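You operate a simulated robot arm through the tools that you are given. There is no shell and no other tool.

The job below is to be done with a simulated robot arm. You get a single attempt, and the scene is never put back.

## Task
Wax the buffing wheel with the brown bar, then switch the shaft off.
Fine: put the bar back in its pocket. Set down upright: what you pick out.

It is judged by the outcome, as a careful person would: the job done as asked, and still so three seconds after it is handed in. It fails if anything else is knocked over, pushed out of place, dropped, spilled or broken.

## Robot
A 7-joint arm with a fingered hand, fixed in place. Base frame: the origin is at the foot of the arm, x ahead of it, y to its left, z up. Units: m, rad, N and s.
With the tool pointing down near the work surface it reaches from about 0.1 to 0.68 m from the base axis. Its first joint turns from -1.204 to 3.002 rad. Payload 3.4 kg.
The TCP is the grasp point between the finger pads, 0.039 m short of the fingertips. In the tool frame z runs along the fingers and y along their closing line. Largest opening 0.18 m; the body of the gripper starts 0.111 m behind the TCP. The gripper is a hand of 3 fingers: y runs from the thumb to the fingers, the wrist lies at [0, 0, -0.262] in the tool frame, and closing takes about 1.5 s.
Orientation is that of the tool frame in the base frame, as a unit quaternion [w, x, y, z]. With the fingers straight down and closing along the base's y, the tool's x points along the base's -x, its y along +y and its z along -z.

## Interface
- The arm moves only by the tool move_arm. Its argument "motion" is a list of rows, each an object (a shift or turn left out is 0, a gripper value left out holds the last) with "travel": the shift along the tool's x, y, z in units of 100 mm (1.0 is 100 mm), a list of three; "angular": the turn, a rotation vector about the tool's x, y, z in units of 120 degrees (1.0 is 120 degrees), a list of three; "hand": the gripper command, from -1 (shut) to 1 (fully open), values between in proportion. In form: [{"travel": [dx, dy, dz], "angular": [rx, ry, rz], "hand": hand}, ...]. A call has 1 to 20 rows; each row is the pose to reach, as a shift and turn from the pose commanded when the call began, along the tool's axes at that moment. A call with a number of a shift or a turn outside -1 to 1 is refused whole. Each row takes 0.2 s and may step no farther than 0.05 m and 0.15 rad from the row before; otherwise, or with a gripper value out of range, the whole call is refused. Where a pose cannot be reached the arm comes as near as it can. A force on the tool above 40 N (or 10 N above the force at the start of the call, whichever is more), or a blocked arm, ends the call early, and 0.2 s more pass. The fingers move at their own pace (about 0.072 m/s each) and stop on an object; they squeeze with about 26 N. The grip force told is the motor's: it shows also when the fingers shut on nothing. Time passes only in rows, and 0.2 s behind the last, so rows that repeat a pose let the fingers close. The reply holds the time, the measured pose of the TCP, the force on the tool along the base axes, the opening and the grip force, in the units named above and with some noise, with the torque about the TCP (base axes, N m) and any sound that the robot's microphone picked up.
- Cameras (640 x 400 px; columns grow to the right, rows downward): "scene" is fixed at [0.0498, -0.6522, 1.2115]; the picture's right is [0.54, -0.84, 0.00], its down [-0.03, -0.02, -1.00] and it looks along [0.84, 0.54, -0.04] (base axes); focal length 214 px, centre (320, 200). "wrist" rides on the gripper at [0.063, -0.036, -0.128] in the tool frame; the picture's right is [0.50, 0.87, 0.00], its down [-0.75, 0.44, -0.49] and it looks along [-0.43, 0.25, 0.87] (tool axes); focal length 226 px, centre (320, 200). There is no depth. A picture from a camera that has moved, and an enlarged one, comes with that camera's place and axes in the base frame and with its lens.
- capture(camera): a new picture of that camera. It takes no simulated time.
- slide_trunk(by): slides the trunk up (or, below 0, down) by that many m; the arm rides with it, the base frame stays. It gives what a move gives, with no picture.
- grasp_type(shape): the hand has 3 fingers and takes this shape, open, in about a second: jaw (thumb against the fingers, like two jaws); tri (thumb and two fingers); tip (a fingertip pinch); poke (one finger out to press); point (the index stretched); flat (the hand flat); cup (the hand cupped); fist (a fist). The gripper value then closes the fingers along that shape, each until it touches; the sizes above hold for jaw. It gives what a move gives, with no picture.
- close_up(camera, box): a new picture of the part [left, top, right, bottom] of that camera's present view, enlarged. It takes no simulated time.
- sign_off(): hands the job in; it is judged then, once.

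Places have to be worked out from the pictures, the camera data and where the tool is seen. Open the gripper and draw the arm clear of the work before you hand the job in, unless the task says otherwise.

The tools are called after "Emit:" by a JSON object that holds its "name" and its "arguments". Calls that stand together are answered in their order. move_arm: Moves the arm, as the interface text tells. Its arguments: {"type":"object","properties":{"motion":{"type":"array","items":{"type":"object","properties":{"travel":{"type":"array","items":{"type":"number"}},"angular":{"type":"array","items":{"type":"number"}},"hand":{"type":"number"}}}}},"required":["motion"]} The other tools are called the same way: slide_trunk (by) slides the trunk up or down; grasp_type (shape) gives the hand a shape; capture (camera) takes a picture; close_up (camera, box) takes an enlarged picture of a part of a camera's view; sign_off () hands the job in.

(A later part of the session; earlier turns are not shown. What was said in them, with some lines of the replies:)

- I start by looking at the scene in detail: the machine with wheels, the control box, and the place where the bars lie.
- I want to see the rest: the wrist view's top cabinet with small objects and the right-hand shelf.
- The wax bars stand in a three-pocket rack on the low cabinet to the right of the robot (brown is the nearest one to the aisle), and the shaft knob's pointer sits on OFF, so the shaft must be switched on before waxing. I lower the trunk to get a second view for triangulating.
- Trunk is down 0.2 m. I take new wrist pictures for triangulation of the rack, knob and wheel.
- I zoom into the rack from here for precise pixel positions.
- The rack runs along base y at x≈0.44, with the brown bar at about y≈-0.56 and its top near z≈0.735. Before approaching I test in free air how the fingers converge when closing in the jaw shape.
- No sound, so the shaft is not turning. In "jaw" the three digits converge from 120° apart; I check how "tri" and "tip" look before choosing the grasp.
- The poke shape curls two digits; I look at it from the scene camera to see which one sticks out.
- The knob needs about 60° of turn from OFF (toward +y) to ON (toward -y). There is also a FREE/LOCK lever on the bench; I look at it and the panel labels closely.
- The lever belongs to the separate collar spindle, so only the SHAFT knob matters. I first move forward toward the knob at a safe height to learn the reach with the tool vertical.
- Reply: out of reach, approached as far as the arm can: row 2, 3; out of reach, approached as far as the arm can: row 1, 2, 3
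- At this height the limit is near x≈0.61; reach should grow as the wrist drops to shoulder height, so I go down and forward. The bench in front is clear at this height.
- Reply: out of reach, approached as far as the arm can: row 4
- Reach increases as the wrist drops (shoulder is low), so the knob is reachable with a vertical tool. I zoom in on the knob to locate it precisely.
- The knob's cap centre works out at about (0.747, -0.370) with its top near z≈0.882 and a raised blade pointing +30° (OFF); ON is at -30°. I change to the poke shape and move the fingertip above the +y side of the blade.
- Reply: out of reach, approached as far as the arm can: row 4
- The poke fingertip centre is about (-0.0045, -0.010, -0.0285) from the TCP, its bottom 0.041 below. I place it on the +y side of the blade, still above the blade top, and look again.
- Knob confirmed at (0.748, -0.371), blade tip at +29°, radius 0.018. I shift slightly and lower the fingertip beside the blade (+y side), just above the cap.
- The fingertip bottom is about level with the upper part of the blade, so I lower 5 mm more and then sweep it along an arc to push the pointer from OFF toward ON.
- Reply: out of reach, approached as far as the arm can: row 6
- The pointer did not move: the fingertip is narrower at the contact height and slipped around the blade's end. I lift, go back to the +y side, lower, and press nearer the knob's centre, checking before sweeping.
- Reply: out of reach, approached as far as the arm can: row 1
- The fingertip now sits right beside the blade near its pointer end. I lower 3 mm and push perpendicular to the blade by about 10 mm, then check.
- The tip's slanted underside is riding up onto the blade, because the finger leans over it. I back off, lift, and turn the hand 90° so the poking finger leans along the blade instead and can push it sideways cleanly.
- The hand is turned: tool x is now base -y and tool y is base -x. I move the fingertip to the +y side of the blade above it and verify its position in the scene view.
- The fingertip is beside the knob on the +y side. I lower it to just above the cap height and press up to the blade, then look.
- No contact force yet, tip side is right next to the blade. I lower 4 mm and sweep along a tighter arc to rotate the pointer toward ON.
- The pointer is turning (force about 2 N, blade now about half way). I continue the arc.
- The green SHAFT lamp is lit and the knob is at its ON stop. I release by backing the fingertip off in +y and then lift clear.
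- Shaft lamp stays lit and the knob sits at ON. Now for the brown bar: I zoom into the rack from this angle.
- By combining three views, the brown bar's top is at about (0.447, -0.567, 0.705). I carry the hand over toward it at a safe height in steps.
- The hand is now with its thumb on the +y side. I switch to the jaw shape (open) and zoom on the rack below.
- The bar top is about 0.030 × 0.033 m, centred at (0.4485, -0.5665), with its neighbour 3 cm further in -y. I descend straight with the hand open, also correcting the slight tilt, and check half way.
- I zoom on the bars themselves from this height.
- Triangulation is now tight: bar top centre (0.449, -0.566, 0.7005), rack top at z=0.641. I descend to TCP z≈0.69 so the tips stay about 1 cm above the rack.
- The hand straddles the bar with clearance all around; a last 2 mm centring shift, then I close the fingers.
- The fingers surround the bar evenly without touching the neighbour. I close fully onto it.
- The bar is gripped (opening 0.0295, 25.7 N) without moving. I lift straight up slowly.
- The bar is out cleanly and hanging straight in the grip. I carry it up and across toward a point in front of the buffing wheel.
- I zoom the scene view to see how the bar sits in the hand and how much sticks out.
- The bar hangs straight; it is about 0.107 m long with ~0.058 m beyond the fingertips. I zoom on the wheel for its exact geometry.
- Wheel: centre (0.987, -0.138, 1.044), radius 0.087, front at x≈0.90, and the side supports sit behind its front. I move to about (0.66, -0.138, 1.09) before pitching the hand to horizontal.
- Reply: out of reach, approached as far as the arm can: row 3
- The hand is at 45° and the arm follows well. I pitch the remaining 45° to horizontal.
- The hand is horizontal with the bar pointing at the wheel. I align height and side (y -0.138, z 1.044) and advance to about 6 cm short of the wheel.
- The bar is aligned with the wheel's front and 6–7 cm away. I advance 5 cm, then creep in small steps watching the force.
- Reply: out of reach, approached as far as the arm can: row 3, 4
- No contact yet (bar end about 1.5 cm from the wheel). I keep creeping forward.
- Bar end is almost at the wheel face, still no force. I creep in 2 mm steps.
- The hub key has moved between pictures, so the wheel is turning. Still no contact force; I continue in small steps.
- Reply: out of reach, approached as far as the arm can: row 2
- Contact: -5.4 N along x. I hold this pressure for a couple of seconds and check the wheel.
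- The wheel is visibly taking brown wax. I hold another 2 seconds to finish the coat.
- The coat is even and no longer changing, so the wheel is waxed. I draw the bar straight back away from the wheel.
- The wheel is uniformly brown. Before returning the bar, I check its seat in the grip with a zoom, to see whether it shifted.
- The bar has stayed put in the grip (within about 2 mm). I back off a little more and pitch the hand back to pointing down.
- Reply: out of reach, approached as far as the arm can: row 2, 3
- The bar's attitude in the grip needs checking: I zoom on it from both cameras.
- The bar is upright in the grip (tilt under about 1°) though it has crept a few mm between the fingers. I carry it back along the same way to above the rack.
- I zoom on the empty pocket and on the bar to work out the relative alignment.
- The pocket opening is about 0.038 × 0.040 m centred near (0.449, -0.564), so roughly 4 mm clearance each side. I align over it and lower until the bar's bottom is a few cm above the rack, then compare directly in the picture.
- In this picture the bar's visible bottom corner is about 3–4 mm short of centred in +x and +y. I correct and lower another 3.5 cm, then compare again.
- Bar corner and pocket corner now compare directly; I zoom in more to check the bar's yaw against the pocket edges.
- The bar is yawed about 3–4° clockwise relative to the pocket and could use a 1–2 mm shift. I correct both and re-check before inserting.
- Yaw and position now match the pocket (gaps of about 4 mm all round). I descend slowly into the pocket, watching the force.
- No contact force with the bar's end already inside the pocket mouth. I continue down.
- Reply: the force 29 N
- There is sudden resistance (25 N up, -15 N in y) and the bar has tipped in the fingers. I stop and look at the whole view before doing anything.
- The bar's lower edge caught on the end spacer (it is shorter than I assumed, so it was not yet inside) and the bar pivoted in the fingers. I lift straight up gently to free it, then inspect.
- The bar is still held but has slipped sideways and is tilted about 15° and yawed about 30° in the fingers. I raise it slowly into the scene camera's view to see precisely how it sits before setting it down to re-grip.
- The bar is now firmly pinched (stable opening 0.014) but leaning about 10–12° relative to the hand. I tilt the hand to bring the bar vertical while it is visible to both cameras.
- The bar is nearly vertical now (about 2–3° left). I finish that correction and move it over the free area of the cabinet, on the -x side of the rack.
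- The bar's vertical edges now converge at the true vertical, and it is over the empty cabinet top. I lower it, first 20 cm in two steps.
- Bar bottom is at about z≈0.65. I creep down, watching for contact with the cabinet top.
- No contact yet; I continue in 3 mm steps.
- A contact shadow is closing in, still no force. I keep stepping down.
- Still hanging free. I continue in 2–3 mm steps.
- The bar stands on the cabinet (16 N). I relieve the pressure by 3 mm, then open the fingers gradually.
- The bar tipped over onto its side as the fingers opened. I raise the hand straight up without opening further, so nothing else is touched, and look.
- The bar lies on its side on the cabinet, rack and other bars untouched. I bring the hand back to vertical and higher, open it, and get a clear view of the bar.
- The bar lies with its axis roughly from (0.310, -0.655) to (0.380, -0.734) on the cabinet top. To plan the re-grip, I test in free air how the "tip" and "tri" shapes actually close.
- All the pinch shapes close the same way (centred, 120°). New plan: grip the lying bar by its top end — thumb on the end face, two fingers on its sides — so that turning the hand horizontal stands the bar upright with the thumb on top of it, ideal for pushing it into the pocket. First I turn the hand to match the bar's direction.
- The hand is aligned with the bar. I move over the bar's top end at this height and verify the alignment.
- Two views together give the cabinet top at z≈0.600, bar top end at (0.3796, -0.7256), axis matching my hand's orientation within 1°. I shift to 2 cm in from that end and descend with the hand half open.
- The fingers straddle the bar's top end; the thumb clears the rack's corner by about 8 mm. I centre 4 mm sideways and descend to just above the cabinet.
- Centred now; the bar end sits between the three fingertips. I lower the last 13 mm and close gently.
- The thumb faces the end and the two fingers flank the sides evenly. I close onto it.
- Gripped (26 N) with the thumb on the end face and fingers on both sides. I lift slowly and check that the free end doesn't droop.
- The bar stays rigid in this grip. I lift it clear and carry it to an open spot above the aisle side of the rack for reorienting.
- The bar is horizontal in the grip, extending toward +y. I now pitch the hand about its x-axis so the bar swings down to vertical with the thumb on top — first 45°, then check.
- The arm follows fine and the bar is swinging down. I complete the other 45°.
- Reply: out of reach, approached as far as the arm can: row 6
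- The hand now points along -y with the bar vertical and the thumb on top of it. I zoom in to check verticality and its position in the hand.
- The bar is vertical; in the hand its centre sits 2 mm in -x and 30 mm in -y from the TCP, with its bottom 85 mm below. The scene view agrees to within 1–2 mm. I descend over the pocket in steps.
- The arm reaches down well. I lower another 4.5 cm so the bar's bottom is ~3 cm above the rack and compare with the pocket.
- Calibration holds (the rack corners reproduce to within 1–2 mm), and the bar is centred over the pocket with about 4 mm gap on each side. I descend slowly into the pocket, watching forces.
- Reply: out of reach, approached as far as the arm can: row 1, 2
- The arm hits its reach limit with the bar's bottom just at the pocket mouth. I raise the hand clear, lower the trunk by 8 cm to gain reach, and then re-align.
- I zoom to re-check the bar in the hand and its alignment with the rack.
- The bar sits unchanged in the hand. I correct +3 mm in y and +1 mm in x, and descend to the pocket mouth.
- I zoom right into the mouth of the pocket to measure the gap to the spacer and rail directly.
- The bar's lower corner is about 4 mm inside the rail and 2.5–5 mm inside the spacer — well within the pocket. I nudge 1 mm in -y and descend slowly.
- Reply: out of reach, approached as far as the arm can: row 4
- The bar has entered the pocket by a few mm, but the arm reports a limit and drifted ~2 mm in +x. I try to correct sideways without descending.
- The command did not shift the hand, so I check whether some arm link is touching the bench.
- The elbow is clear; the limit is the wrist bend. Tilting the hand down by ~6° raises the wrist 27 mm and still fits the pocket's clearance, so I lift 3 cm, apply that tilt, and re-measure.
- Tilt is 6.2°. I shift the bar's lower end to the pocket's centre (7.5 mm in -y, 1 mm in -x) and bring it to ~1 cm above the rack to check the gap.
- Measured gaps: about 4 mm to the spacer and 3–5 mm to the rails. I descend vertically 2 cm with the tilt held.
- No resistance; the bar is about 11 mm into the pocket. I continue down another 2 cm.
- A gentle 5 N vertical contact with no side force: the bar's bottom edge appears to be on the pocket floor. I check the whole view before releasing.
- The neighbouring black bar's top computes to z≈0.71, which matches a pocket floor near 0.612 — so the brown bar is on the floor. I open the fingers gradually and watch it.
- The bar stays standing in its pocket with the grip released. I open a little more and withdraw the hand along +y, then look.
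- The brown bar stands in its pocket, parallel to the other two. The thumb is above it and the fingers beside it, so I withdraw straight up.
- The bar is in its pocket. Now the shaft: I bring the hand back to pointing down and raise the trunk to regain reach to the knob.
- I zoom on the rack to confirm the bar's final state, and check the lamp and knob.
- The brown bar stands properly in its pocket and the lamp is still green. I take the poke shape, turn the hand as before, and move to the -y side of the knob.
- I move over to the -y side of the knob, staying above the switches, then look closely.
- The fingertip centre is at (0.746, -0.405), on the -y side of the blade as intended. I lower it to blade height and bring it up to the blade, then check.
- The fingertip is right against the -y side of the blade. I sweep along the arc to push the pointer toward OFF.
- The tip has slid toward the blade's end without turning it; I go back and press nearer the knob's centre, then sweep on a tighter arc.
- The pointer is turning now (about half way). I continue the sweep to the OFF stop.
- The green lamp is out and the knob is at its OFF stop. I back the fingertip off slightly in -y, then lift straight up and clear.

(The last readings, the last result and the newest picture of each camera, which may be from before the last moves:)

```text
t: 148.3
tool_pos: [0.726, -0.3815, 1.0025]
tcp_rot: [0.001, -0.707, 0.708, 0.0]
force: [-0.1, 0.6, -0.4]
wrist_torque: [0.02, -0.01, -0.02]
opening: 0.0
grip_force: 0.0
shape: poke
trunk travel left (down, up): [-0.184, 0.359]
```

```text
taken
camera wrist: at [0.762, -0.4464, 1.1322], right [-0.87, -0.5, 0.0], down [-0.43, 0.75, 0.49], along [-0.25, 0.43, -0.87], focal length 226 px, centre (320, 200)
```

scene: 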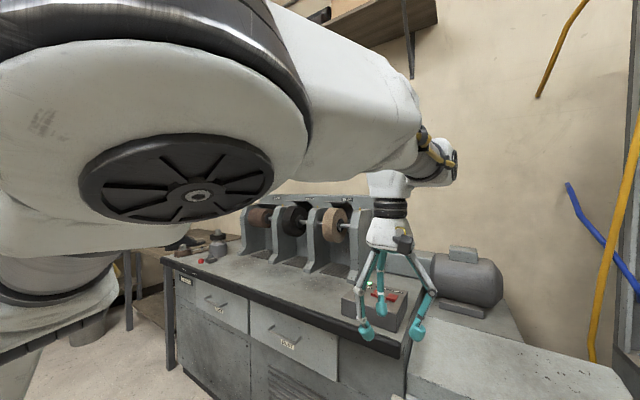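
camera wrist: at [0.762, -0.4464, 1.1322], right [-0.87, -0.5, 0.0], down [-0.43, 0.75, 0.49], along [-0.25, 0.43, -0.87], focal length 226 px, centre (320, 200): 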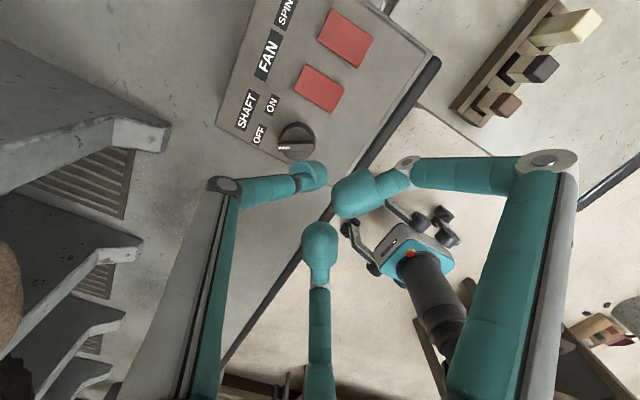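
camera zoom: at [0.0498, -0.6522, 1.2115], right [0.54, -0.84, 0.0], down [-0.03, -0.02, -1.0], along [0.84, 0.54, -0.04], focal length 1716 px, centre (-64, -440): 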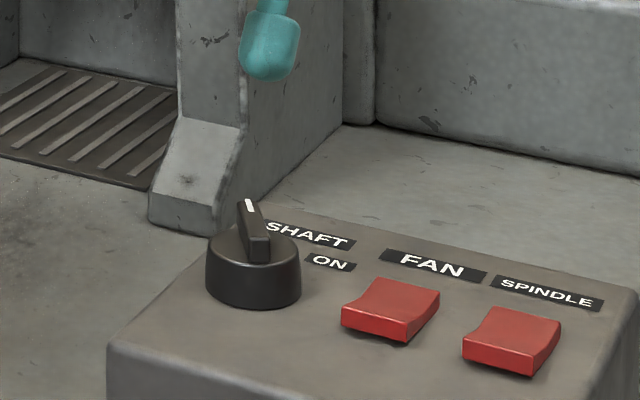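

Knob back at OFF, rocker switches untouched. I retract the arm up and away from the work and open the hand.

Emit:
{"name": "move_arm", "arguments": {"motion": [{"travel": [0, 0.3, -0.25]}, {"travel": [0, 0.6, -0.5]}, {"travel": [0, 0.95, -0.7]}]}}

Emit:
{"name": "move_arm", "arguments": {"motion": [{"travel": [0, 0.3, -0.25]}, {"travel": [0, 0.6, -0.5]}, {"travel": [0, 0.95, -0.7]}]}}

Emit:
{"name": "grasp_type", "arguments": {"shape": "jaw"}}

Emit:
{"name": "capture", "arguments": {"camera": "wrist"}}

Emit:
{"name": "capture", "arguments": {"camera": "scene"}}

```text
t: 149.1
tool_pos: [0.6321, -0.3813, 1.075]
tcp_rot: [0.001, -0.706, 0.708, 0.0]
force: [0.0, -0.3, 0.9]
wrist_torque: [0.03, -0.03, 0.0]
opening: 0.0
grip_force: 0.1
shape: poke
trunk travel left (down, up): [-0.184, 0.359]
```

```text
t: 149.9
tool_pos: [0.5332, -0.3809, 1.1461]
tcp_rot: [0.001, -0.706, 0.708, 0.0]
force: [-0.3, -0.1, 1.0]
wrist_torque: [0.0, -0.01, 0.0]
opening: 0.0
grip_force: 0.0
shape: poke
trunk travel left (down, up): [-0.184, 0.359]
```

```text
t: 150.8
tool_pos: [0.537, -0.3832, 1.1438]
tcp_rot: [0.0, -0.707, 0.708, 0.001]
force: [-1.3, -0.3, -0.9]
wrist_torque: [-0.02, 0.01, -0.01]
opening: 0.1798
grip_force: 0.0
shape: jaw
trunk travel left (down, up): [-0.184, 0.359]
```

```text
taken
camera wrist: at [0.5726, -0.4455, 1.2725], right [-0.87, -0.5, 0.0], down [-0.43, 0.75, 0.49], along [-0.25, 0.43, -0.87], focal length 226 px, centre (320, 200)
```

wrist: 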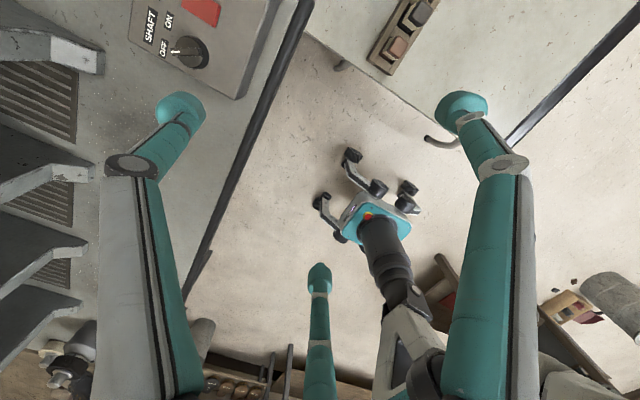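

```text
taken
```

scene: 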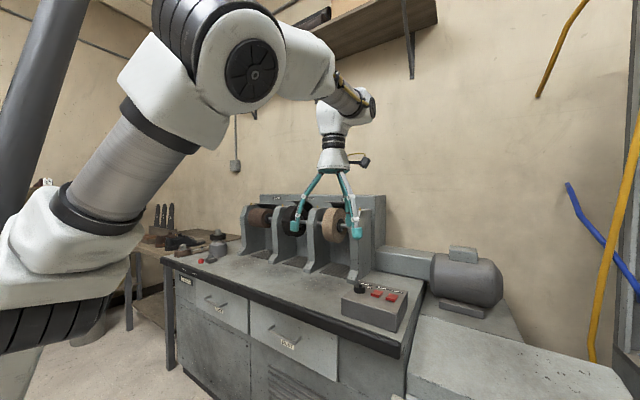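

I do a last check on the rack, the panel and the wheel.

Emit:
{"name": "close_up", "arguments": {"camera": "wrist", "box": [350, 0, 470, 90]}}

Emit:
{"name": "close_up", "arguments": {"camera": "scene", "box": [300, 185, 420, 320]}}

Emit:
{"name": "close_up", "arguments": {"camera": "scene", "box": [110, 190, 250, 278]}}

```text
4.44 times, centred on (410, 45) of wrist
camera zoom: at [0.5726, -0.4455, 1.2725], right [-0.87, -0.5, 0.0], down [-0.43, 0.75, 0.49], along [-0.25, 0.43, -0.87], focal length 1005 px, centre (-80, 889)
```

zoom: 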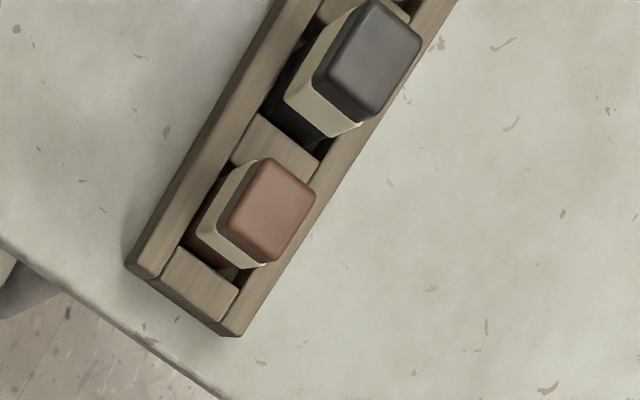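

```text
2.96 times, centred on (360, 252) of scene
camera zoom: at [0.0498, -0.6522, 1.2115], right [0.54, -0.84, 0.0], down [-0.03, -0.02, -1.0], along [0.84, 0.54, -0.04], focal length 636 px, centre (202, 44)
```

zoom: 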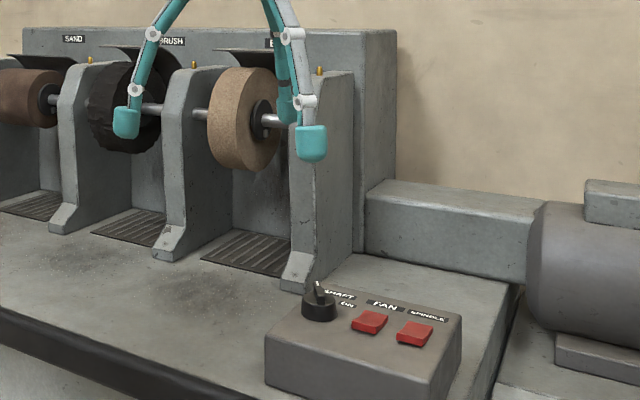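

```text
4.55 times, centred on (180, 234) of scene
camera zoom: at [0.0498, -0.6522, 1.2115], right [0.54, -0.84, 0.0], down [-0.03, -0.02, -1.0], along [0.84, 0.54, -0.04], focal length 975 px, centre (956, 46)
```

zoom: 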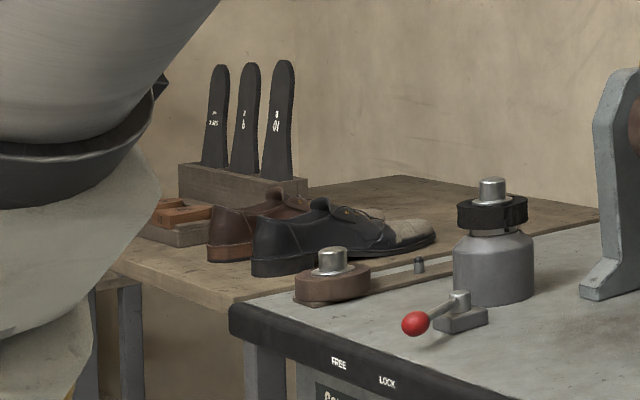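

Everything checks out: the buffing wheel has its brown coat, the shaft knob is at OFF with the lamp out, and the brown bar stands upright in its own pocket. The other objects I can see are where they were, and the hand is open and clear of the work, so I hand the job in.

Emit:
{"name": "sign_off", "arguments": {}}

```text
The job is handed in.
```

The buffing wheel is waxed with the brown bar, the shaft is switched off, and the bar is back upright in its own pocket. The job is handed in, but the brown bar did fall over once along the way.

- **Waxing:** I switched the shaft on and held the bar against the turning wheel at about 6 N for roughly four seconds, until the brown coat was even and no longer changing.
- **The fall:** When I first tried to put the bar back, it caught on the edge of the pocket and slipped in my grip. I set it down on the cabinet to grip it again, and it tipped onto its side when I opened the fingers. I picked it up by its top end, stood it upright and lowered it into the pocket.
- **Shaft:** The knob is at OFF and the green lamp is out.
- **Everything else:** In the last pictures the black bar, the switches and the other tools were where they had been. The cream bar was cut off in the final view, but it stood in its pocket when last seen shortly before.

The hand was open and clear of the work when I handed in.
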